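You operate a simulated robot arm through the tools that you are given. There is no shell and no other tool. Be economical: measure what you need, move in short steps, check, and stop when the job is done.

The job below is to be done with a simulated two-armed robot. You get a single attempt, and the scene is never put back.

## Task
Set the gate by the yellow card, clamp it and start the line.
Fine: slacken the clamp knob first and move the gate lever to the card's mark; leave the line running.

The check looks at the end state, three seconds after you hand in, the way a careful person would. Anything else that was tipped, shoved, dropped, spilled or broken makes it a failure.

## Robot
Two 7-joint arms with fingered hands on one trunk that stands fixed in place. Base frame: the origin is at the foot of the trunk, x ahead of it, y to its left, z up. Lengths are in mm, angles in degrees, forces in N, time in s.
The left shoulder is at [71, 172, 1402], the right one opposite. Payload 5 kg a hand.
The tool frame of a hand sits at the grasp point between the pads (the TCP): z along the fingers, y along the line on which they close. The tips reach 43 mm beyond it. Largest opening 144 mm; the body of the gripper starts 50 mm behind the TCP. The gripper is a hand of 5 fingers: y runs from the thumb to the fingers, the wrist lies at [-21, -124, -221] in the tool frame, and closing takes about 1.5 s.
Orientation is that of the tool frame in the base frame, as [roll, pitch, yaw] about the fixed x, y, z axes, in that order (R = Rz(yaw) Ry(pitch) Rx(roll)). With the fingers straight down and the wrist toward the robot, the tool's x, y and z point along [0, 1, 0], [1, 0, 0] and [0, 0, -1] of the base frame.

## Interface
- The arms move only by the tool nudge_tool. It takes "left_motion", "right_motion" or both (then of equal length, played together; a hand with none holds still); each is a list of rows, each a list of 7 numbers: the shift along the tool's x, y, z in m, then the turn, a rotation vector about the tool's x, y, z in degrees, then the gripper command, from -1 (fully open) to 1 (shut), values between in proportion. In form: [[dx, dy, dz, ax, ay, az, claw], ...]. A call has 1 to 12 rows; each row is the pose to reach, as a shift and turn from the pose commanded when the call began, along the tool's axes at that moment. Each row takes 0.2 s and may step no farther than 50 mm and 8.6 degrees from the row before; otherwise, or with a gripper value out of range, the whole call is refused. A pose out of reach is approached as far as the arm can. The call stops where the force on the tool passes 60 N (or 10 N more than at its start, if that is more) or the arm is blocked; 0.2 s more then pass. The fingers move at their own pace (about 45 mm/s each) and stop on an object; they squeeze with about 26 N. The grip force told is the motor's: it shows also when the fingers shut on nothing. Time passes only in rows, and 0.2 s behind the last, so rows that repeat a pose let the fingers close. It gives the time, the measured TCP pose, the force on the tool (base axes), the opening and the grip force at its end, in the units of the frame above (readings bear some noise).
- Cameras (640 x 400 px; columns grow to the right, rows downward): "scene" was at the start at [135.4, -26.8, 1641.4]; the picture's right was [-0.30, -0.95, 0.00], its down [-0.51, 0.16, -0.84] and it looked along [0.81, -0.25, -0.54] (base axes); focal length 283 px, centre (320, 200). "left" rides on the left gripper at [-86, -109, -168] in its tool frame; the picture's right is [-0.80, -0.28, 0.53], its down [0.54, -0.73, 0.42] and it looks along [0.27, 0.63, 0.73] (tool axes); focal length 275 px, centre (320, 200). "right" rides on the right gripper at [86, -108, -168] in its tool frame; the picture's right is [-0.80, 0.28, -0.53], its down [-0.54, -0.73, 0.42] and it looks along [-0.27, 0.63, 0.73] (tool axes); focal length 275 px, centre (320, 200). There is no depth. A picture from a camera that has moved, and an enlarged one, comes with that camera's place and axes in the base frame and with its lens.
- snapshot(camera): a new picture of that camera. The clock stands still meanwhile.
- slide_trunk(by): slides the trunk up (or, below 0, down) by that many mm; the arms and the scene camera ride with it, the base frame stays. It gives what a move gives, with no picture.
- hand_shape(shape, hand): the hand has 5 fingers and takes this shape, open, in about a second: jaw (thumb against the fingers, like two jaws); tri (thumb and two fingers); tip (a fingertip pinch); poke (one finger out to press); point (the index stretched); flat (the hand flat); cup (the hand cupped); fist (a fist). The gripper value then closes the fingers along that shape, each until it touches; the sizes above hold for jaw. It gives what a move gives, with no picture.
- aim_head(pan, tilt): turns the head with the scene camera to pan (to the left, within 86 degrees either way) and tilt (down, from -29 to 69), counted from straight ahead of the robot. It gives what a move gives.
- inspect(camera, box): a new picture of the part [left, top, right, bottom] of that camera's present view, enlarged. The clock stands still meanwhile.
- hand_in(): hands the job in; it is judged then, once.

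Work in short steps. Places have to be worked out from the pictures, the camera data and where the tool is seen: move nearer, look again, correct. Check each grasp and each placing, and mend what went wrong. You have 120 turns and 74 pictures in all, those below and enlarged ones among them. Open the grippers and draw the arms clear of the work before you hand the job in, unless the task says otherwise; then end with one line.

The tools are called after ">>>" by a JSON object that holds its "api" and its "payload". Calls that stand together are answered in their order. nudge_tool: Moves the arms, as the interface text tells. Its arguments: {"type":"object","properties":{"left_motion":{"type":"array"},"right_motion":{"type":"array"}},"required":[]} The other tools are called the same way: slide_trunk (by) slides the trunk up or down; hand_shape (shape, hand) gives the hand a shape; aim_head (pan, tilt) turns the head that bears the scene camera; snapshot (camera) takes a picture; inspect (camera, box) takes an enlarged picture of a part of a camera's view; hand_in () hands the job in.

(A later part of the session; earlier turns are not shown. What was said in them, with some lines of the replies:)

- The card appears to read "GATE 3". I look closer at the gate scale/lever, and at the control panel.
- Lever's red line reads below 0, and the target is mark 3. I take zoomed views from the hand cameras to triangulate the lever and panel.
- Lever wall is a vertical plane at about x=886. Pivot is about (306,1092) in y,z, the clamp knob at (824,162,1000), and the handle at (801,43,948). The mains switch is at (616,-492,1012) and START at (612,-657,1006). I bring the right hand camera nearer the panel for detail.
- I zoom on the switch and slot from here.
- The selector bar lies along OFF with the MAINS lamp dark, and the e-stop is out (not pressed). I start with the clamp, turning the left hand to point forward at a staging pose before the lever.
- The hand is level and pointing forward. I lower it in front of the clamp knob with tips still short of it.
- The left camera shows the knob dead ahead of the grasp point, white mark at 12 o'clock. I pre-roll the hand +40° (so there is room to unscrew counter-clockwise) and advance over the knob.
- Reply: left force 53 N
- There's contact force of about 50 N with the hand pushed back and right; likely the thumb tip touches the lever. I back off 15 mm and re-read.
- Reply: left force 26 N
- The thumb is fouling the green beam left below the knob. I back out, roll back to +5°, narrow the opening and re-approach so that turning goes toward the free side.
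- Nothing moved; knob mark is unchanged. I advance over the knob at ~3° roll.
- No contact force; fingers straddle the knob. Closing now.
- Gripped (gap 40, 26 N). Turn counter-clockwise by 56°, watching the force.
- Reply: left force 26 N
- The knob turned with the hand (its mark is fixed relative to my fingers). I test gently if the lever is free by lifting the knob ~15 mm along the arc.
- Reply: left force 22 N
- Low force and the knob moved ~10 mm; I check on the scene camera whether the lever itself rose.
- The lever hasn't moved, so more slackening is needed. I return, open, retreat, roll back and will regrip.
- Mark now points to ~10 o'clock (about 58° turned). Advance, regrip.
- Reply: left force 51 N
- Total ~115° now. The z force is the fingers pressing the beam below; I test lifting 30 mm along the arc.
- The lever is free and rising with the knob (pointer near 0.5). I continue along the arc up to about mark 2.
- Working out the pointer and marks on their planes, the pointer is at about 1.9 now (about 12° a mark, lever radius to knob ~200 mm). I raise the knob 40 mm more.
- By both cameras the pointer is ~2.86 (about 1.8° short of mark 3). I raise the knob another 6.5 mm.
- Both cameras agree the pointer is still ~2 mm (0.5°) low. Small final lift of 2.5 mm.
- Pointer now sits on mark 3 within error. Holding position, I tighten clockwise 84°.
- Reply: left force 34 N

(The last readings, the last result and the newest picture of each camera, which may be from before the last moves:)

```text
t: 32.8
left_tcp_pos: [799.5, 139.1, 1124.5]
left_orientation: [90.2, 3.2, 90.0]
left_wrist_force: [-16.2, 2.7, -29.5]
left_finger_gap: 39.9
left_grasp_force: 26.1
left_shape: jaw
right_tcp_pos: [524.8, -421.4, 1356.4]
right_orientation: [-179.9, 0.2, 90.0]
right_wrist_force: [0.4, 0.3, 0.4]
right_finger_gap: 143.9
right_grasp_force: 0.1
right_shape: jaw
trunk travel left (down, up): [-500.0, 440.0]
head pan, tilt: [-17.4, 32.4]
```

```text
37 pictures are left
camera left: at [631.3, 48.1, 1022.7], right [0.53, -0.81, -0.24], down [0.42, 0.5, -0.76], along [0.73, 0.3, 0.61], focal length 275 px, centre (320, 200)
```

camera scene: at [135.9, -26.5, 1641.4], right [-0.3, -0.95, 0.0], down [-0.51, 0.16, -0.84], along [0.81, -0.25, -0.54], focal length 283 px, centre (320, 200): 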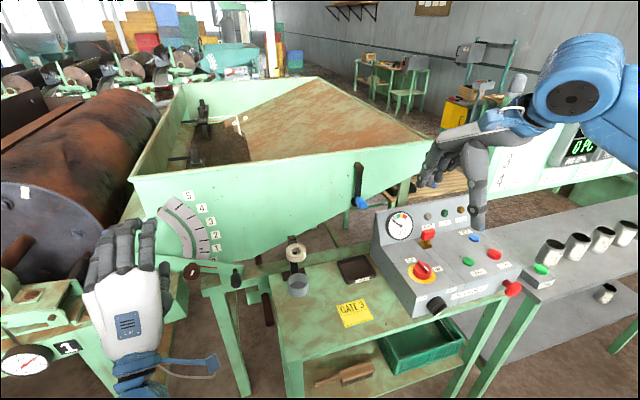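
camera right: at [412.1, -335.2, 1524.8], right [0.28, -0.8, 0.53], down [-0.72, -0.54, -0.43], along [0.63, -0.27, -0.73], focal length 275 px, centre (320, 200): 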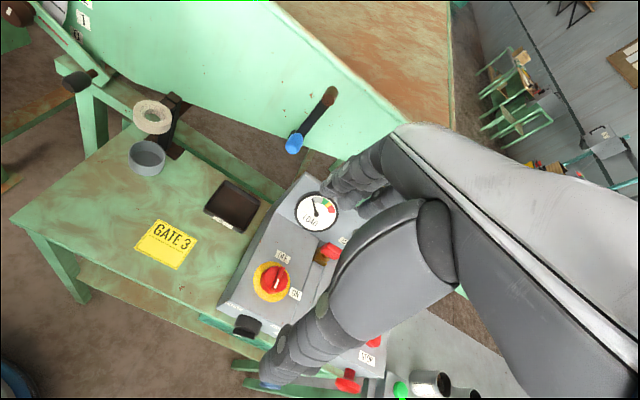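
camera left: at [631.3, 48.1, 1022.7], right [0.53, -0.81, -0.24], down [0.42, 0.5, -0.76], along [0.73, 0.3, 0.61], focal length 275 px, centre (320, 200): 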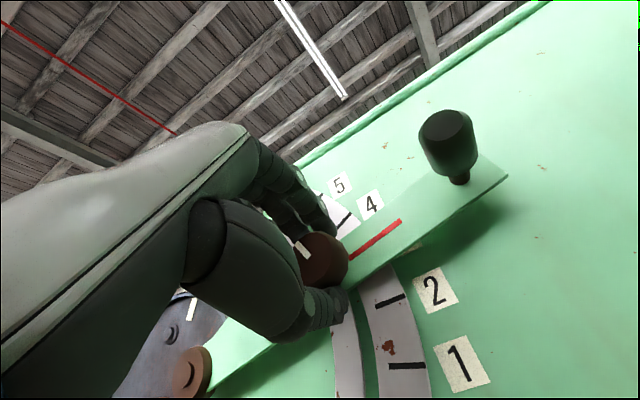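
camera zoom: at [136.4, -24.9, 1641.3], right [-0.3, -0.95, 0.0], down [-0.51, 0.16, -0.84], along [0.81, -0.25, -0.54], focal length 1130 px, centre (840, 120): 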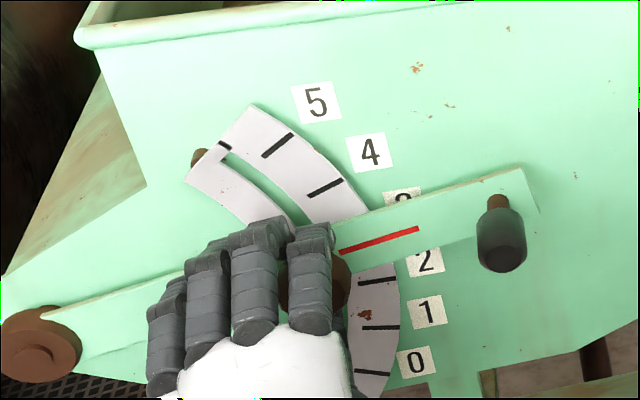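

Lever stayed on mark and the knob followed. I tighten further to where it resists, with up to 48° more.

>>> {"api": "nudge_tool", "payload": {"left_motion": [[0, -0.002, 0, 0, 0, 6, 1], [0, -0.002, 0, 0, 0, 12, 1], [0, -0.002, 0, 0, 0, 18, 1], [0, -0.002, 0, 0, 0, 24, 1], [0, -0.002, 0, 0, 0, 30, 1], [0, -0.002, 0, 0, 0, 36, 1], [0, -0.002, 0, 0, 0, 42, 1], [0, -0.002, 0, 0, 0, 48, 1], [0, -0.002, 0, 0, 0, 48, 1]]}}

>>> {"api": "inspect", "payload": {"camera": "scene", "box": [110, 170, 270, 270]}}

>>> {"api": "snapshot", "payload": {"camera": "left"}}

```text
t: 34.8
left_tcp_pos: [798.2, 140.2, 1123.6]
left_orientation: [90.3, -44.7, 89.7]
left_wrist_force: [-13.8, 10.2, -21.9]
left_finger_gap: 41.3
left_grasp_force: 25.7
left_shape: jaw
right_tcp_pos: [525.1, -421.0, 1357.9]
right_orientation: [-180.0, 0.1, 90.0]
right_wrist_force: [1.1, 0.2, -0.6]
right_finger_gap: 143.8
right_grasp_force: 0.0
right_shape: jaw
trunk travel left (down, up): [-500.0, 440.0]
head pan, tilt: [-17.4, 32.4]
```

```text
4.00 times, centred on (190, 220) of scene
camera zoom: at [136.0, -24.6, 1641.4], right [-0.3, -0.95, 0.0], down [-0.51, 0.16, -0.84], along [0.81, -0.25, -0.54], focal length 1130 px, centre (840, 120)
```

zoom: 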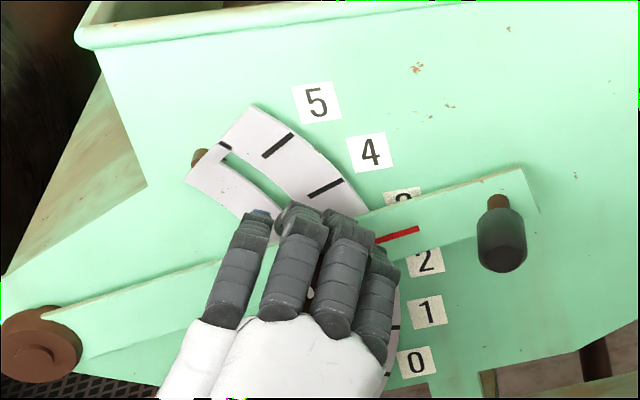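

```text
35 pictures are left
camera left: at [630.7, 155.4, 987.0], right [0.53, -0.37, -0.76], down [0.42, 0.9, -0.13], along [0.73, -0.25, 0.63], focal length 275 px, centre (320, 200)
```

left: 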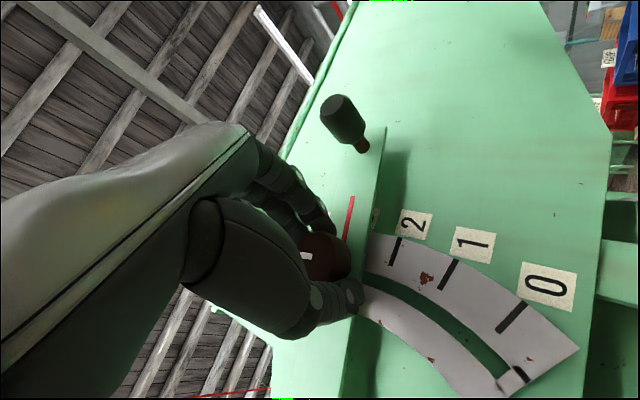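

The knob mark slipped backward relative to my fingers near the end, i.e. it reached its stop at about the original tightness. I open and back off to check the lever holds.

>>> {"api": "nudge_tool", "payload": {"left_motion": [[0, 0, 0, 0, 0, 0, 0.5], [0, 0, 0, 0, 0, 0, 0], [0, 0, 0, 0, 0, 0, -0.1], [0, 0, 0, 0, 0, 0, -0.1], [0, 0, 0, 0, 0, 0, -0.1], [0, 0, -0.02, 0, 0, 0, -0.1], [0, 0, -0.05, 0, 0, 0, -0.1], [0, 0, -0.08, 0, 0, -8, -0.1], [0, 0, -0.08, 0, 0, -16, -0.1], [0, 0, -0.08, 0, 0, -24, -0.1], [0, 0, -0.08, 0, 0, -32, -0.1], [0, 0, -0.08, 0, 0, -40, -0.1]]}}

>>> {"api": "inspect", "payload": {"camera": "scene", "box": [110, 170, 270, 270]}}

>>> {"api": "inspect", "payload": {"camera": "left", "box": [250, 100, 570, 300]}}

```text
t: 37.4
left_tcp_pos: [718.0, 139.1, 1124.0]
left_orientation: [90.1, -4.6, 89.8]
left_wrist_force: [0.8, -0.2, -1.0]
left_finger_gap: 78.7
left_grasp_force: 0.0
left_shape: jaw
right_tcp_pos: [523.8, -422.3, 1356.6]
right_orientation: [-180.0, 0.0, 90.0]
right_wrist_force: [0.0, -0.4, 0.2]
right_finger_gap: 143.9
right_grasp_force: 0.0
right_shape: jaw
trunk travel left (down, up): [-500.0, 440.0]
head pan, tilt: [-17.4, 32.4]
```

```text
4.00 times, centred on (190, 220) of scene
camera zoom: at [135.5, -27.5, 1641.4], right [-0.3, -0.95, 0.0], down [-0.51, 0.16, -0.84], along [0.81, -0.25, -0.54], focal length 1130 px, centre (840, 120)
```

zoom: 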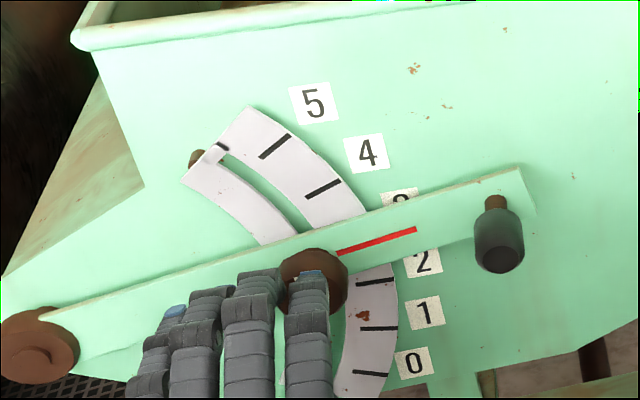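

```text
2.00 times, centred on (410, 200) of left
camera zoom: at [550.7, 61.7, 1010.2], right [0.53, -0.77, -0.35], down [0.42, 0.6, -0.68], along [0.73, 0.22, 0.65], focal length 551 px, centre (140, 200)
```

zoom: 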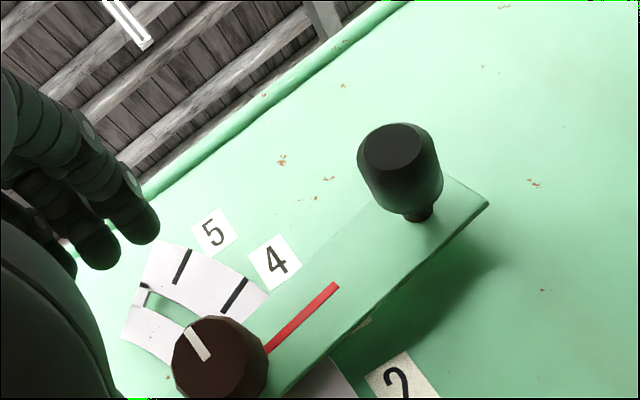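

The lever holds on mark 3 (computed 3.0±0.05) and the knob looks clamped as originally. I withdraw the left hand and bring the right hand above the mains selector.

>>> {"api": "nudge_tool", "payload": {"left_motion": [[0, 0, -0.03, 0, 0, 0, -0.1], [0, 0, -0.06, 0, 0, 0, -0.1], [0, 0, -0.09, 0, 0, 0, -0.1], [0, 0, -0.12, 0, 0, 0, -0.1], [0, 0, -0.12, 0, 0, 0, -0.1], [0, 0, -0.12, 0, 0, 0, -0.1], [0, 0, -0.12, 0, 0, 0, -0.1]], "right_motion": [[-0.012, 0.015, 0.04, 0, 0, 0, -0.3], [-0.024, 0.03, 0.08, 0, 0, 0, -0.3], [-0.036, 0.045, 0.12, 0, 0, 0, -0.3], [-0.048, 0.06, 0.16, 0, 0, 0, -0.3], [-0.06, 0.078, 0.2, 0, 0, 0, -0.3], [-0.07, 0.092, 0.236, 0, 0, 0, -0.3], [-0.07, 0.092, 0.236, 0, 0, 0, -0.3]]}}

>>> {"api": "snapshot", "payload": {"camera": "right"}}

>>> {"api": "inspect", "payload": {"camera": "scene", "box": [350, 180, 550, 305]}}

```text
t: 39.0
left_tcp_pos: [596.9, 137.7, 1125.0]
left_orientation: [90.0, -4.7, 90.0]
left_wrist_force: [-0.3, 0.0, 0.0]
left_finger_gap: 78.6
left_grasp_force: 0.0
left_shape: jaw
right_tcp_pos: [613.7, -492.1, 1120.5]
right_orientation: [180.0, 0.0, 90.0]
right_wrist_force: [-0.1, -0.1, 0.3]
right_finger_gap: 93.9
right_grasp_force: 0.1
right_shape: jaw
trunk travel left (down, up): [-500.0, 440.0]
head pan, tilt: [-17.4, 32.4]
```

```text
32 pictures are left
camera right: at [505.7, -405.8, 1287.4], right [0.28, -0.8, 0.53], down [-0.73, -0.54, -0.42], along [0.63, -0.27, -0.73], focal length 275 px, centre (320, 200)
```

right: 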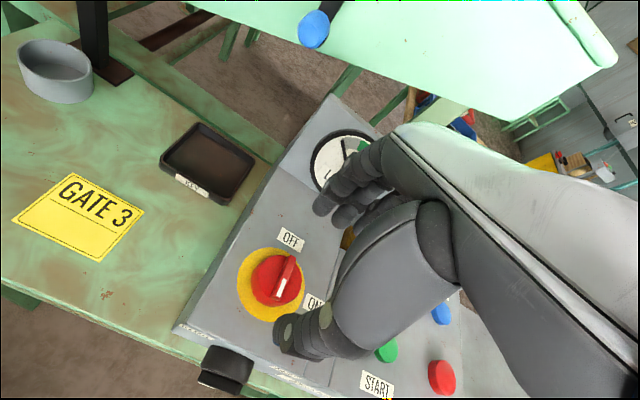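

```text
3.20 times, centred on (450, 242) of scene
camera zoom: at [133.9, -26.1, 1641.6], right [-0.3, -0.95, 0.0], down [-0.51, 0.16, -0.84], along [0.81, -0.25, -0.54], focal length 904 px, centre (-96, 64)
```

zoom: 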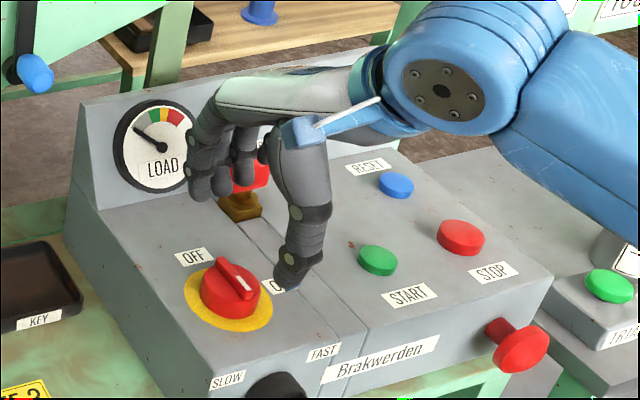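

The grasp axis is right over the selector. I pre-roll −40° and descend to 40 mm above the panel level, then look.

>>> {"api": "nudge_tool", "payload": {"right_motion": [[0, 0, 0, 0, 0, -8, -0.2], [0, 0, 0, 0, 0, -16, -0.2], [0, 0, 0, 0, 0, -24, -0.2], [0, 0, 0, 0, 0, -32, -0.2], [0, 0, 0, 0, 0, -40, -0.2], [0, 0, 0.025, 0, 0, -40, -0.2], [0, 0, 0.05, 0, 0, -40, -0.2], [0, 0, 0.065, 0, 0, -40, -0.2], [0, 0, 0.065, 0, 0, -40, -0.2]]}}

>>> {"api": "snapshot", "payload": {"camera": "right"}}

>>> {"api": "inspect", "payload": {"camera": "scene", "box": [350, 180, 550, 305]}}

```text
t: 41.0
left_tcp_pos: [596.5, 137.8, 1124.8]
left_orientation: [90.0, -4.7, 90.1]
left_wrist_force: [0.0, 0.7, 0.1]
left_finger_gap: 78.6
left_grasp_force: 0.1
left_shape: jaw
right_tcp_pos: [615.6, -491.9, 1056.0]
right_orientation: [-180.0, 0.1, 130.0]
right_wrist_force: [-0.6, -0.4, 0.4]
right_finger_gap: 86.8
right_grasp_force: 0.0
right_shape: jaw
trunk travel left (down, up): [-500.0, 440.0]
head pan, tilt: [-17.4, 32.4]
```

```text
30 pictures are left
camera right: at [476.6, -495.0, 1222.8], right [0.73, -0.43, 0.53], down [-0.21, -0.88, -0.42], along [0.65, 0.2, -0.73], focal length 275 px, centre (320, 200)
```

right: 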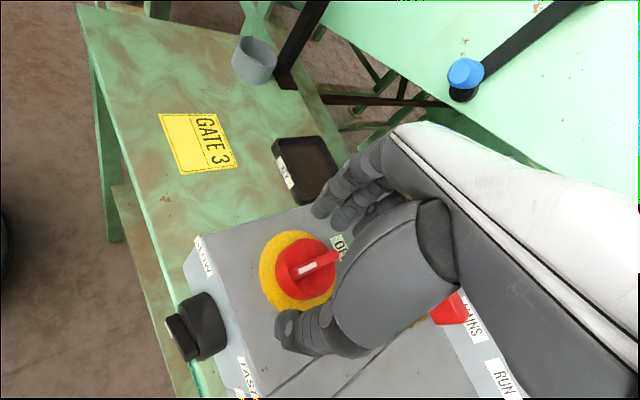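

```text
3.20 times, centred on (450, 242) of scene
camera zoom: at [135.0, -26.7, 1641.5], right [-0.3, -0.95, 0.0], down [-0.51, 0.16, -0.84], along [0.81, -0.25, -0.54], focal length 904 px, centre (-96, 64)
```

zoom: 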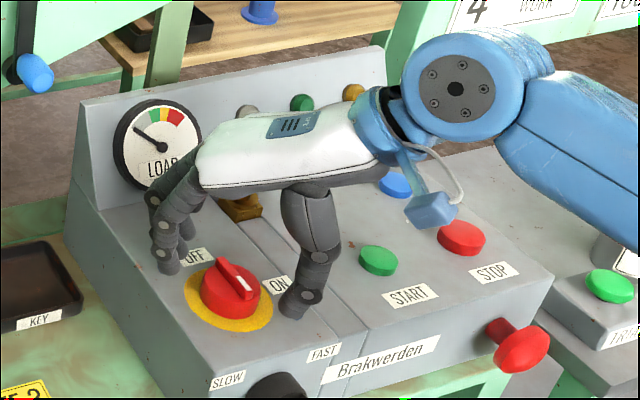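

Fingers and thumb straddle the selector. Descend 18 mm more and check force.

>>> {"api": "nudge_tool", "payload": {"right_motion": [[0, 0, 0.006, 0, 0, 0, -0.2], [0, 0, 0.012, 0, 0, 0, -0.2], [0, 0, 0.018, 0, 0, 0, -0.2], [0, 0, 0.018, 0, 0, 0, -0.2]]}}

>>> {"api": "snapshot", "payload": {"camera": "right"}}

```text
t: 42.0
left_tcp_pos: [594.9, 139.3, 1126.4]
left_orientation: [89.9, -4.6, 90.0]
left_wrist_force: [-0.4, 0.3, 0.7]
left_finger_gap: 78.9
left_grasp_force: 0.0
left_shape: jaw
right_tcp_pos: [614.3, -490.2, 1043.4]
right_orientation: [179.6, 0.5, 130.0]
right_wrist_force: [3.0, -1.8, 38.1]
right_finger_gap: 85.6
right_grasp_force: 0.1
right_shape: jaw
trunk travel left (down, up): [-500.0, 440.0]
head pan, tilt: [-17.4, 32.4]
```

```text
28 pictures are left
camera right: at [474.9, -494.0, 1209.3], right [0.72, -0.43, 0.54], down [-0.2, -0.88, -0.42], along [0.66, 0.2, -0.73], focal length 275 px, centre (320, 200)
```

right: 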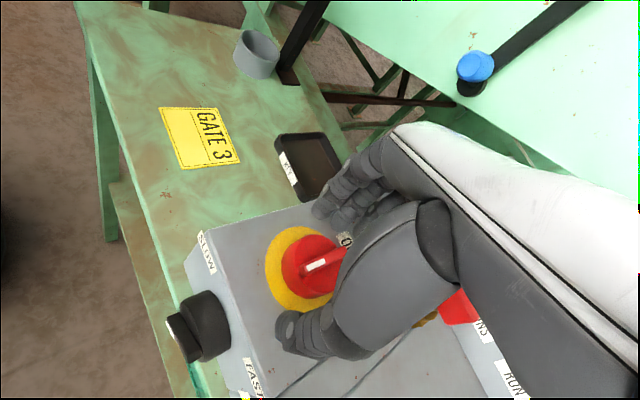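

Fingertips touch the panel (surface ≈1000). I raise ~7 mm and close on the selector.

>>> {"api": "nudge_tool", "payload": {"right_motion": [[0, 0, -0.004, 0, 0, 0, -0.2], [0, 0, -0.007, 0, 0, 0, -0.2], [0, 0, -0.007, 0, 0, 0, 0.2], [0, 0, -0.007, 0, 0, 0, 0.6], [0, 0, -0.007, 0, 0, 0, 1], [0, 0, -0.007, 0, 0, 0, 1], [0, 0, -0.007, 0, 0, 0, 1], [0, 0, -0.007, 0, 0, 0, 1], [0, 0, -0.007, 0, 0, 0, 1]]}}

>>> {"api": "snapshot", "payload": {"camera": "right"}}

```text
t: 44.0
left_tcp_pos: [594.2, 137.9, 1127.4]
left_orientation: [90.0, -4.7, 90.1]
left_wrist_force: [-0.2, -0.4, -0.5]
left_finger_gap: 78.6
left_grasp_force: 0.1
left_shape: jaw
right_tcp_pos: [613.4, -491.2, 1043.8]
right_orientation: [180.0, 0.1, 130.0]
right_wrist_force: [-15.5, -5.5, 4.5]
right_finger_gap: 47.8
right_grasp_force: 25.8
right_shape: jaw
trunk travel left (down, up): [-500.0, 440.0]
head pan, tilt: [-17.4, 32.4]
```

```text
27 pictures are left
camera right: at [474.8, -495.6, 1211.1], right [0.73, -0.43, 0.53], down [-0.21, -0.88, -0.42], along [0.65, 0.2, -0.73], focal length 275 px, centre (320, 200)
```

right: 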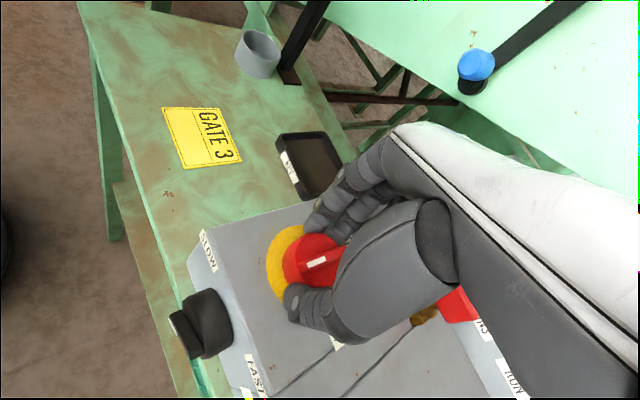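

Gripped (gap 48, 26 N). Turn clockwise up to 84°.

>>> {"api": "nudge_tool", "payload": {"right_motion": [[0, 0, 0, 0, 0, 7, 1], [0, 0, 0, 0, 0, 14, 1], [0, 0, 0, 0, 0, 21, 1], [0, 0, 0, 0, 0, 28, 1], [0, 0, 0, 0, 0, 35, 1], [0, 0, 0, 0, 0, 42, 1], [0, 0, 0, 0, 0, 49, 1], [0, 0, 0, 0, 0, 56, 1], [0, 0, 0, 0, 0, 63, 1], [0, 0, 0, 0, 0, 70, 1], [0, 0, 0, 0, 0, 77, 1], [0, 0, 0, 0, 0, 84, 1]]}}

>>> {"api": "inspect", "payload": {"camera": "scene", "box": [350, 180, 550, 305]}}

>>> {"api": "snapshot", "payload": {"camera": "right"}}

```text
t: 46.6
left_tcp_pos: [597.7, 138.7, 1124.1]
left_orientation: [90.1, -4.7, 90.0]
left_wrist_force: [0.3, -0.1, -0.2]
left_finger_gap: 78.9
left_grasp_force: 0.1
left_shape: jaw
right_tcp_pos: [616.7, -490.5, 1044.4]
right_orientation: [180.0, 0.1, 45.9]
right_wrist_force: [0.1, 6.2, -3.6]
right_finger_gap: 46.9
right_grasp_force: 25.9
right_shape: jaw
trunk travel left (down, up): [-500.0, 440.0]
head pan, tilt: [-17.4, 32.4]
```

```text
3.20 times, centred on (450, 242) of scene
camera zoom: at [136.1, -25.7, 1641.4], right [-0.3, -0.95, 0.0], down [-0.51, 0.16, -0.84], along [0.81, -0.25, -0.54], focal length 904 px, centre (-96, 64)
```

zoom: 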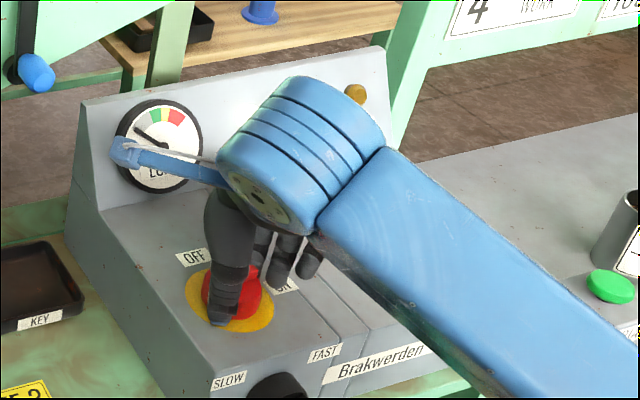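

```text
25 pictures are left
camera right: at [599.1, -353.2, 1211.6], right [-0.35, -0.77, 0.53], down [-0.9, 0.12, -0.42], along [0.26, -0.63, -0.73], focal length 275 px, centre (320, 200)
```

right: 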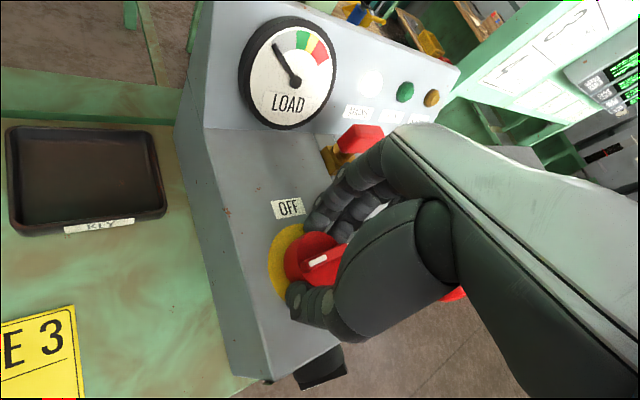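

The selector turned with the hand. I open, raise, and look at the MAINS lamp.

>>> {"api": "nudge_tool", "payload": {"right_motion": [[0, 0, 0, 0, 0, 0, 0.4], [0, 0, 0, 0, 0, 0, 0], [0, 0, 0, 0, 0, 0, -0.2], [0, 0, 0, 0, 0, 0, -0.2], [0, 0, 0, 0, 0, 0, -0.2], [0, 0, -0.03, 0, 0, 0, -0.2], [0, 0, -0.07, 0, 0, 0, -0.2], [0, 0, -0.11, 0, 0, 0, -0.2], [0, 0, -0.11, 0, 0, -8, -0.2], [0, 0, -0.11, 0, 0, -16, -0.2], [0, 0, -0.11, 0, 0, -24, -0.2], [0, 0, -0.11, 0, 0, -32, -0.2]]}}

>>> {"api": "inspect", "payload": {"camera": "scene", "box": [350, 180, 550, 305]}}

>>> {"api": "snapshot", "payload": {"camera": "right"}}

```text
t: 49.2
left_tcp_pos: [596.3, 138.4, 1125.4]
left_orientation: [90.0, -4.7, 90.1]
left_wrist_force: [0.1, 0.5, -0.1]
left_finger_gap: 79.0
left_grasp_force: 0.1
left_shape: jaw
right_tcp_pos: [615.1, -490.8, 1153.3]
right_orientation: [180.0, 0.0, 78.1]
right_wrist_force: [0.9, -0.2, -0.4]
right_finger_gap: 86.2
right_grasp_force: 0.1
right_shape: jaw
trunk travel left (down, up): [-500.0, 440.0]
head pan, tilt: [-17.4, 32.4]
```

```text
3.20 times, centred on (450, 242) of scene
camera zoom: at [134.5, -27.5, 1641.5], right [-0.3, -0.95, 0.0], down [-0.51, 0.16, -0.84], along [0.81, -0.25, -0.54], focal length 904 px, centre (-96, 64)
```

zoom: 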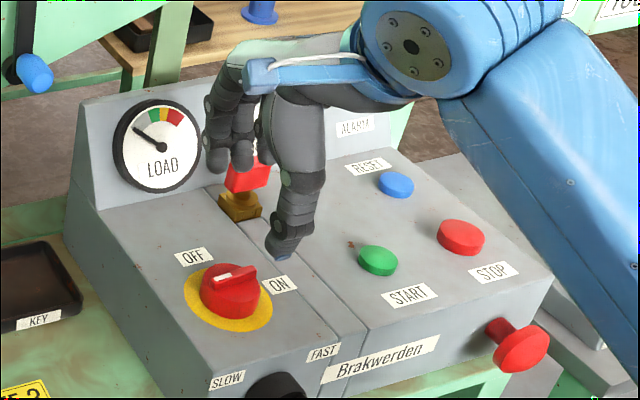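

```text
23 pictures are left
camera right: at [526.4, -384.6, 1320.8], right [0.11, -0.84, 0.53], down [-0.82, -0.38, -0.42], along [0.56, -0.39, -0.73], focal length 275 px, centre (320, 200)
```

right: 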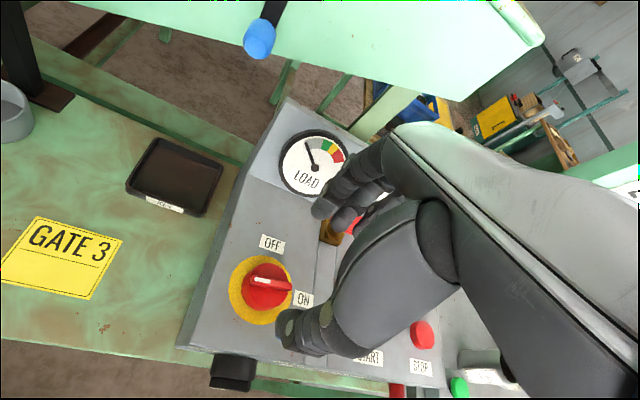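

The selector now points to ON. I shift the right hand over START, form the poke shape, and look at the lamps.

>>> {"api": "nudge_tool", "payload": {"right_motion": [[-0.04, 0.008, 0, 0, 0, -4, -0.2], [-0.08, 0.016, 0, 0, 0, -8, -0.2], [-0.12, 0.025, 0, 0, 0, -12, -0.2], [-0.161, 0.034, 0, 0, 0, -12, -0.2], [-0.161, 0.034, 0, 0, 0, -12, -0.2]]}}

>>> {"api": "hand_shape", "payload": {"hand": "right", "shape": "poke"}}

>>> {"api": "snapshot", "payload": {"camera": "right"}}

>>> {"api": "inspect", "payload": {"camera": "scene", "box": [390, 180, 550, 280]}}

```text
t: 50.4
left_tcp_pos: [597.6, 138.6, 1123.8]
left_orientation: [90.1, -4.7, 90.0]
left_wrist_force: [0.8, 1.0, 0.5]
left_finger_gap: 78.7
left_grasp_force: 0.0
left_shape: jaw
right_tcp_pos: [613.9, -654.6, 1154.1]
right_orientation: [180.0, 0.0, 90.0]
right_wrist_force: [-0.1, 0.0, 0.4]
right_finger_gap: 86.1
right_grasp_force: 0.0
right_shape: jaw
trunk travel left (down, up): [-500.0, 440.0]
head pan, tilt: [-17.4, 32.4]
```

```text
t: 51.3
left_tcp_pos: [597.7, 138.1, 1125.3]
left_orientation: [90.1, -4.7, 90.0]
left_wrist_force: [-0.9, -0.3, 0.1]
left_finger_gap: 79.0
left_grasp_force: 0.1
left_shape: jaw
right_tcp_pos: [614.0, -655.9, 1153.6]
right_orientation: [-180.0, -0.1, 90.1]
right_wrist_force: [0.6, 0.9, 0.5]
right_finger_gap: 0.0
right_grasp_force: 0.0
right_shape: poke
trunk travel left (down, up): [-500.0, 440.0]
head pan, tilt: [-17.4, 32.4]
```

```text
22 pictures are left
camera right: at [505.6, -568.8, 1320.7], right [0.28, -0.8, 0.53], down [-0.73, -0.54, -0.42], along [0.63, -0.27, -0.73], focal length 275 px, centre (320, 200)
```

right: 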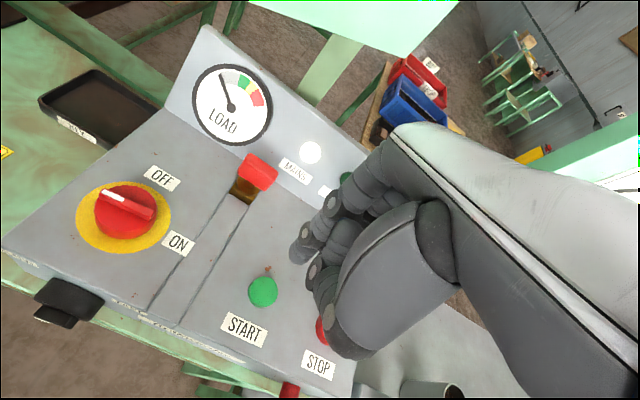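

```text
4.00 times, centred on (470, 230) of scene
camera zoom: at [135.2, -27.1, 1641.4], right [-0.3, -0.95, 0.0], down [-0.51, 0.16, -0.84], along [0.81, -0.25, -0.54], focal length 1130 px, centre (-280, 80)
```

zoom: 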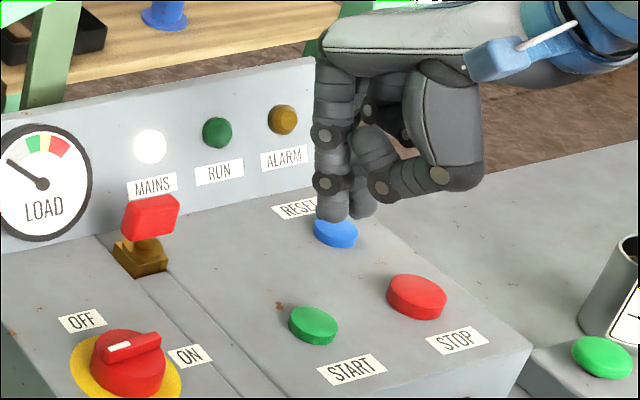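

MAINS is lit. The poke fingertip is at about (629,-652,1103) and START at (612,-657,1006). I move over START and down to ~18 mm above it.

>>> {"api": "nudge_tool", "payload": {"right_motion": [[-0.005, -0.017, 0, 0, 0, 0, 0], [-0.005, -0.017, 0.03, 0, 0, 0, 0], [-0.005, -0.017, 0.06, 0, 0, 0, 0], [-0.005, -0.017, 0.078, 0, 0, 0, 0], [-0.005, -0.017, 0.078, 0, 0, 0, 0]]}}

>>> {"api": "inspect", "payload": {"camera": "scene", "box": [410, 200, 530, 275]}}

>>> {"api": "snapshot", "payload": {"camera": "right"}}

```text
t: 52.5
left_tcp_pos: [598.1, 138.3, 1124.9]
left_orientation: [90.1, -4.7, 90.1]
left_wrist_force: [-0.3, -0.1, -0.3]
left_finger_gap: 78.8
left_grasp_force: 0.0
left_shape: jaw
right_tcp_pos: [598.8, -659.7, 1074.4]
right_orientation: [179.9, 0.1, 90.1]
right_wrist_force: [0.7, -0.5, -0.4]
right_finger_gap: 0.0
right_grasp_force: 0.0
right_shape: poke
trunk travel left (down, up): [-500.0, 440.0]
head pan, tilt: [-17.4, 32.4]
```

```text
5.33 times, centred on (470, 238) of scene
camera zoom: at [135.5, -26.7, 1641.4], right [-0.3, -0.95, 0.0], down [-0.51, 0.16, -0.84], along [0.81, -0.25, -0.54], focal length 1507 px, centre (-480, 0)
```

zoom: 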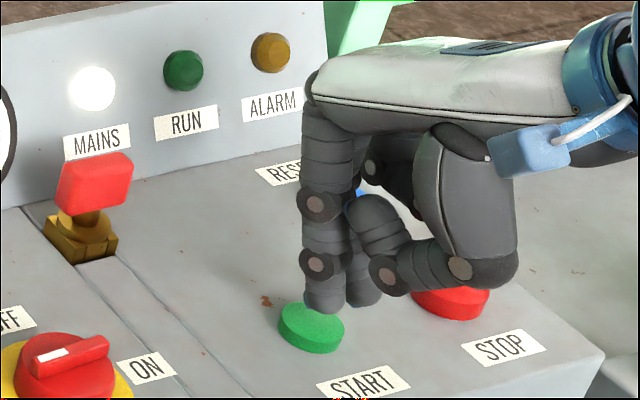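

```text
19 pictures are left
camera right: at [490.4, -574.4, 1242.1], right [0.28, -0.8, 0.53], down [-0.73, -0.54, -0.42], along [0.63, -0.27, -0.73], focal length 275 px, centre (320, 200)
```

right: 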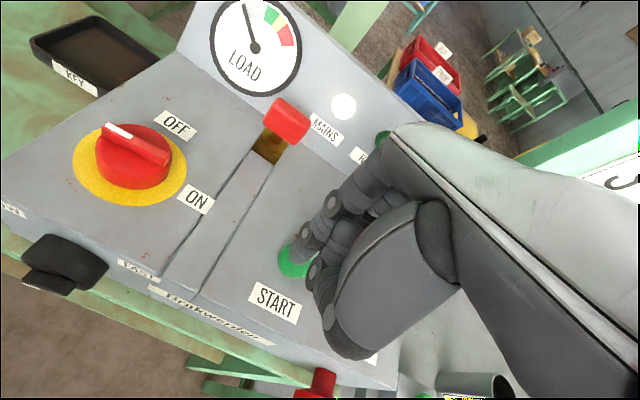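

Tip is over the START button. I press down in small steps.

>>> {"api": "nudge_tool", "payload": {"right_motion": [[0, 0, 0.008, 0, 0, 0, 0], [0, 0, 0.014, 0, 0, 0, 0], [0, 0, 0.018, 0, 0, 0, 0], [0, 0, 0.021, 0, 0, 0, 0], [0, 0, 0.024, 0, 0, 0, 0], [0, 0, 0.024, 0, 0, 0, 0]]}}

>>> {"api": "inspect", "payload": {"camera": "scene", "box": [390, 180, 550, 280]}}

```text
t: 53.9
left_tcp_pos: [596.2, 137.0, 1125.1]
left_orientation: [90.1, -4.7, 89.9]
left_wrist_force: [-0.1, -1.0, -0.1]
left_finger_gap: 78.7
left_grasp_force: 0.2
left_shape: jaw
right_tcp_pos: [597.7, -660.6, 1053.8]
right_orientation: [-180.0, 0.0, 89.9]
right_wrist_force: [-0.7, -0.3, 1.2]
right_finger_gap: 0.0
right_grasp_force: 0.0
right_shape: poke
trunk travel left (down, up): [-500.0, 440.0]
head pan, tilt: [-17.4, 32.4]
```

```text
4.00 times, centred on (470, 230) of scene
camera zoom: at [134.9, -26.6, 1641.5], right [-0.3, -0.95, 0.0], down [-0.51, 0.16, -0.84], along [0.81, -0.25, -0.54], focal length 1130 px, centre (-280, 80)
```

zoom: 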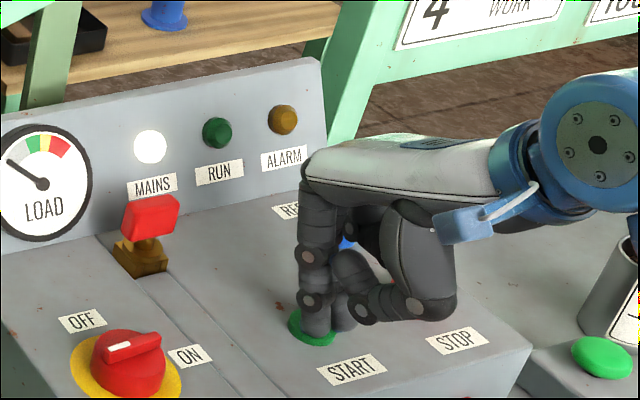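

Barely touching yet (1 N). I press further.

>>> {"api": "nudge_tool", "payload": {"right_motion": [[0, 0, 0.003, 0, 0, 0, 0], [0, 0, 0.006, 0, 0, 0, 0], [0, 0, 0.009, 0, 0, 0, 0], [0, 0, 0.009, 0, 0, 0, 0]]}}

>>> {"api": "inspect", "payload": {"camera": "scene", "box": [390, 180, 550, 280]}}

```text
t: 54.9
left_tcp_pos: [595.9, 138.2, 1126.1]
left_orientation: [90.0, -4.6, 90.0]
left_wrist_force: [0.1, 0.4, -1.1]
left_finger_gap: 79.0
left_grasp_force: 0.0
left_shape: jaw
right_tcp_pos: [596.2, -660.0, 1046.8]
right_orientation: [179.6, 0.1, 90.0]
right_wrist_force: [1.1, -6.9, 24.1]
right_finger_gap: 0.0
right_grasp_force: 0.1
right_shape: poke
trunk travel left (down, up): [-500.0, 440.0]
head pan, tilt: [-17.4, 32.4]
```

```text
4.00 times, centred on (470, 230) of scene
camera zoom: at [133.1, -25.5, 1641.9], right [-0.3, -0.95, 0.0], down [-0.51, 0.16, -0.84], along [0.81, -0.25, -0.54], focal length 1130 px, centre (-280, 80)
```

zoom: 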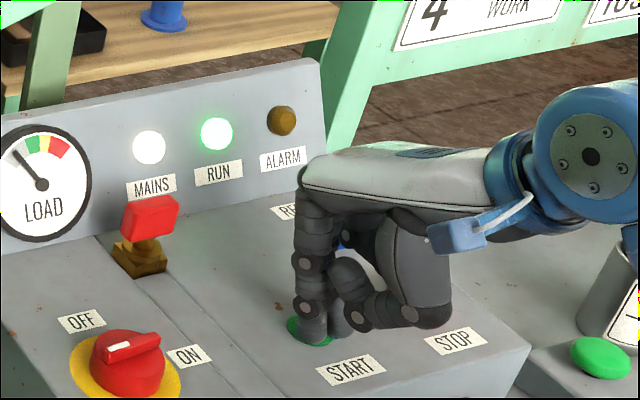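

RUN is lit and the LOAD needle has moved. I lift straight off and check that it stays running.

>>> {"api": "nudge_tool", "payload": {"right_motion": [[0, 0, -0.02, 0, 0, 0, 0], [0, 0, -0.06, 0, 0, 0, 0], [0, 0, -0.11, 0, 0, 0, 0], [0, 0, -0.16, 0, 0, 0, 0], [0, -0.03, -0.2, 0, 0, 0, 0], [0, -0.06, -0.24, 0, 0, 0, 0], [0, -0.08, -0.24, 0, 0, 0, 0], [0, -0.08, -0.24, 0, 0, 0, 0]], "left_motion": [[0, 0, -0.02, 0, 0, 0, -1], [0, 0, -0.05, 0, 0, 0, -1], [0, 0, -0.05, 0, 0, 0, -1], [0, 0, -0.05, 0, 0, 0, -1], [0, 0, -0.05, 0, 0, 0, -1], [0, 0, -0.05, 0, 0, 0, -1], [0, 0, -0.05, 0, 0, 0, -1], [0, 0, -0.05, 0, 0, 0, -1]]}}

>>> {"api": "hand_shape", "payload": {"hand": "right", "shape": "jaw"}}

>>> {"api": "snapshot", "payload": {"camera": "scene"}}

>>> {"api": "inspect", "payload": {"camera": "scene", "box": [350, 180, 550, 305]}}

>>> {"api": "inspect", "payload": {"camera": "scene", "box": [110, 170, 270, 270]}}

```text
t: 56.7
left_tcp_pos: [548.4, 138.8, 1125.0]
left_orientation: [90.1, -4.7, 90.0]
left_wrist_force: [-0.8, -1.3, 0.4]
left_finger_gap: 143.7
left_grasp_force: 0.1
left_shape: jaw
right_tcp_pos: [518.9, -662.3, 1284.4]
right_orientation: [-180.0, 0.0, 90.0]
right_wrist_force: [-0.4, -0.4, -0.2]
right_finger_gap: 0.1
right_grasp_force: 0.1
right_shape: poke
trunk travel left (down, up): [-500.0, 440.0]
head pan, tilt: [-17.4, 32.4]
```

```text
t: 57.6
left_tcp_pos: [548.0, 137.8, 1126.4]
left_orientation: [90.1, -4.7, 89.8]
left_wrist_force: [0.5, 0.9, 0.4]
left_finger_gap: 143.5
left_grasp_force: 0.1
left_shape: jaw
right_tcp_pos: [518.9, -662.1, 1283.3]
right_orientation: [179.9, 0.0, 89.9]
right_wrist_force: [-0.2, 0.0, 0.8]
right_finger_gap: 143.8
right_grasp_force: 0.1
right_shape: jaw
trunk travel left (down, up): [-500.0, 440.0]
head pan, tilt: [-17.4, 32.4]
```

```text
16 pictures are left
camera scene: at [134.9, -26.8, 1641.5], right [-0.3, -0.95, 0.0], down [-0.51, 0.16, -0.84], along [0.81, -0.25, -0.54], focal length 283 px, centre (320, 200)
```

scene: 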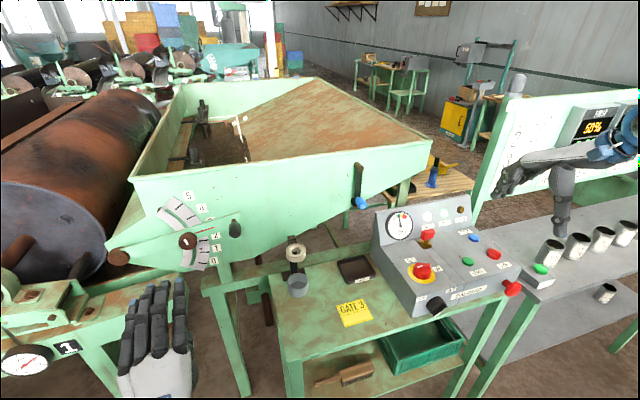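

```text
3.20 times, centred on (450, 242) of scene
camera zoom: at [134.9, -26.8, 1641.5], right [-0.3, -0.95, 0.0], down [-0.51, 0.16, -0.84], along [0.81, -0.25, -0.54], focal length 904 px, centre (-96, 64)
```

zoom: 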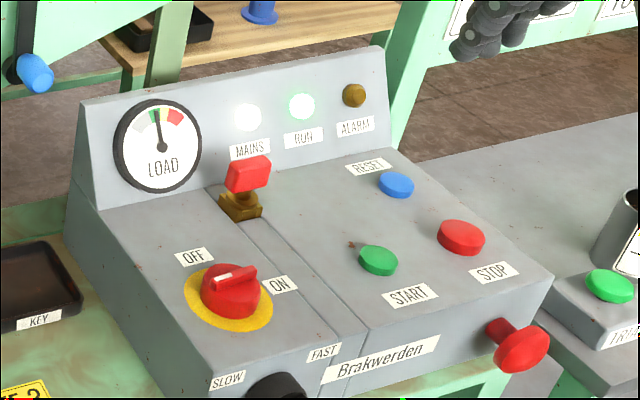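

```text
4.00 times, centred on (190, 220) of scene
camera zoom: at [134.9, -26.8, 1641.5], right [-0.3, -0.95, 0.0], down [-0.51, 0.16, -0.84], along [0.81, -0.25, -0.54], focal length 1130 px, centre (840, 120)
```

zoom: 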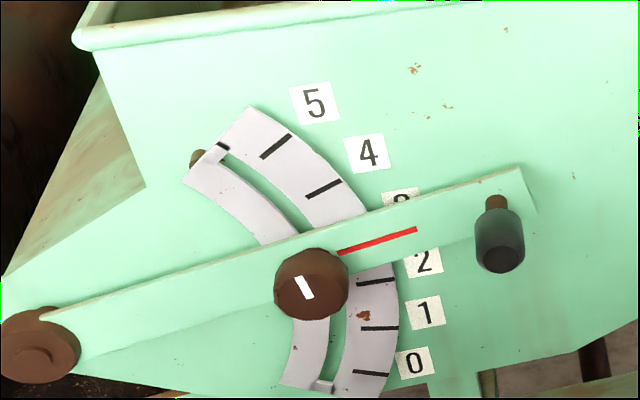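

Line is running with LOAD in green, no alarm, and the lever holds. As a last check I pitch the left hand so its camera is level with mark 3, removing vertical parallax.

>>> {"api": "nudge_tool", "payload": {"left_motion": [[0.005, -0.007, 0, 7.5, 0, 0, -1], [0.01, -0.014, 0, 15, 0, 0, -1], [0.016, -0.021, 0, 22.5, 0, 0, -1], [0.021, -0.028, 0, 30, 0, 0, -1], [0.027, -0.036, 0, 37.5, 0, 0, -1], [0.032, -0.043, 0, 45, 0, 0, -1], [0.032, -0.043, 0, 45, 0, 0, -1]]}}

>>> {"api": "snapshot", "payload": {"camera": "left"}}

```text
t: 59.2
left_tcp_pos: [548.7, 172.8, 1084.1]
left_orientation: [135.1, -4.8, 90.0]
left_wrist_force: [-0.1, 0.4, 0.3]
left_finger_gap: 143.8
left_grasp_force: 0.1
left_shape: jaw
right_tcp_pos: [520.0, -661.8, 1284.7]
right_orientation: [180.0, 0.0, 90.0]
right_wrist_force: [-0.3, -0.3, -0.1]
right_finger_gap: 143.9
right_grasp_force: 0.0
right_shape: jaw
trunk travel left (down, up): [-500.0, 440.0]
head pan, tilt: [-17.4, 32.4]
```

```text
13 pictures are left
camera left: at [354.6, 84.6, 1119.2], right [0.18, -0.75, -0.64], down [-0.21, 0.61, -0.76], along [0.96, 0.27, -0.05], focal length 275 px, centre (320, 200)
```

left: 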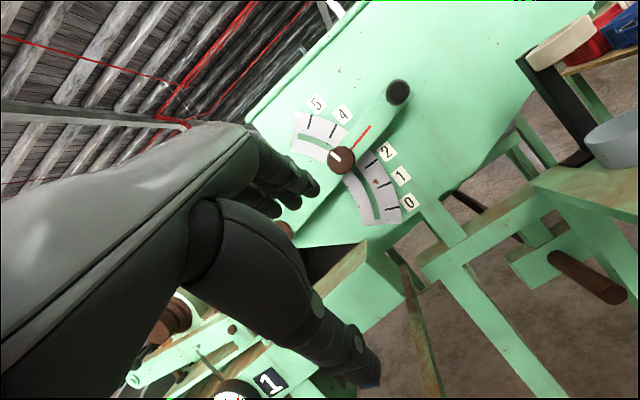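

A good near-frontal view; I zoom in.

>>> {"api": "inspect", "payload": {"camera": "left", "box": [280, 70, 440, 230]}}

```text
2.50 times, centred on (360, 150) of left
camera zoom: at [354.6, 84.6, 1119.2], right [0.18, -0.75, -0.64], down [-0.21, 0.61, -0.76], along [0.96, 0.27, -0.05], focal length 688 px, centre (220, 325)
```

zoom: 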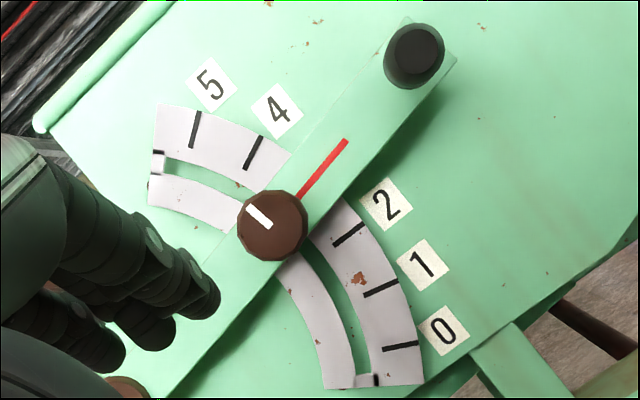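

I read the yellow card as "GATE 3". I slackened the clamp knob, moved the gate lever to mark 3 (three views put it at 2.95–3.03) and tightened the clamp. The line is running with MAINS and RUN lit and no alarm, and both hands are open and clear, so I hand in.

>>> {"api": "hand_in", "payload": {}}

```text
The job is handed in.
```

The gate is set and clamped at mark 3 as the "GATE 3" card asks, and the line is running with MAINS and RUN lit and no alarm; the job is handed in.
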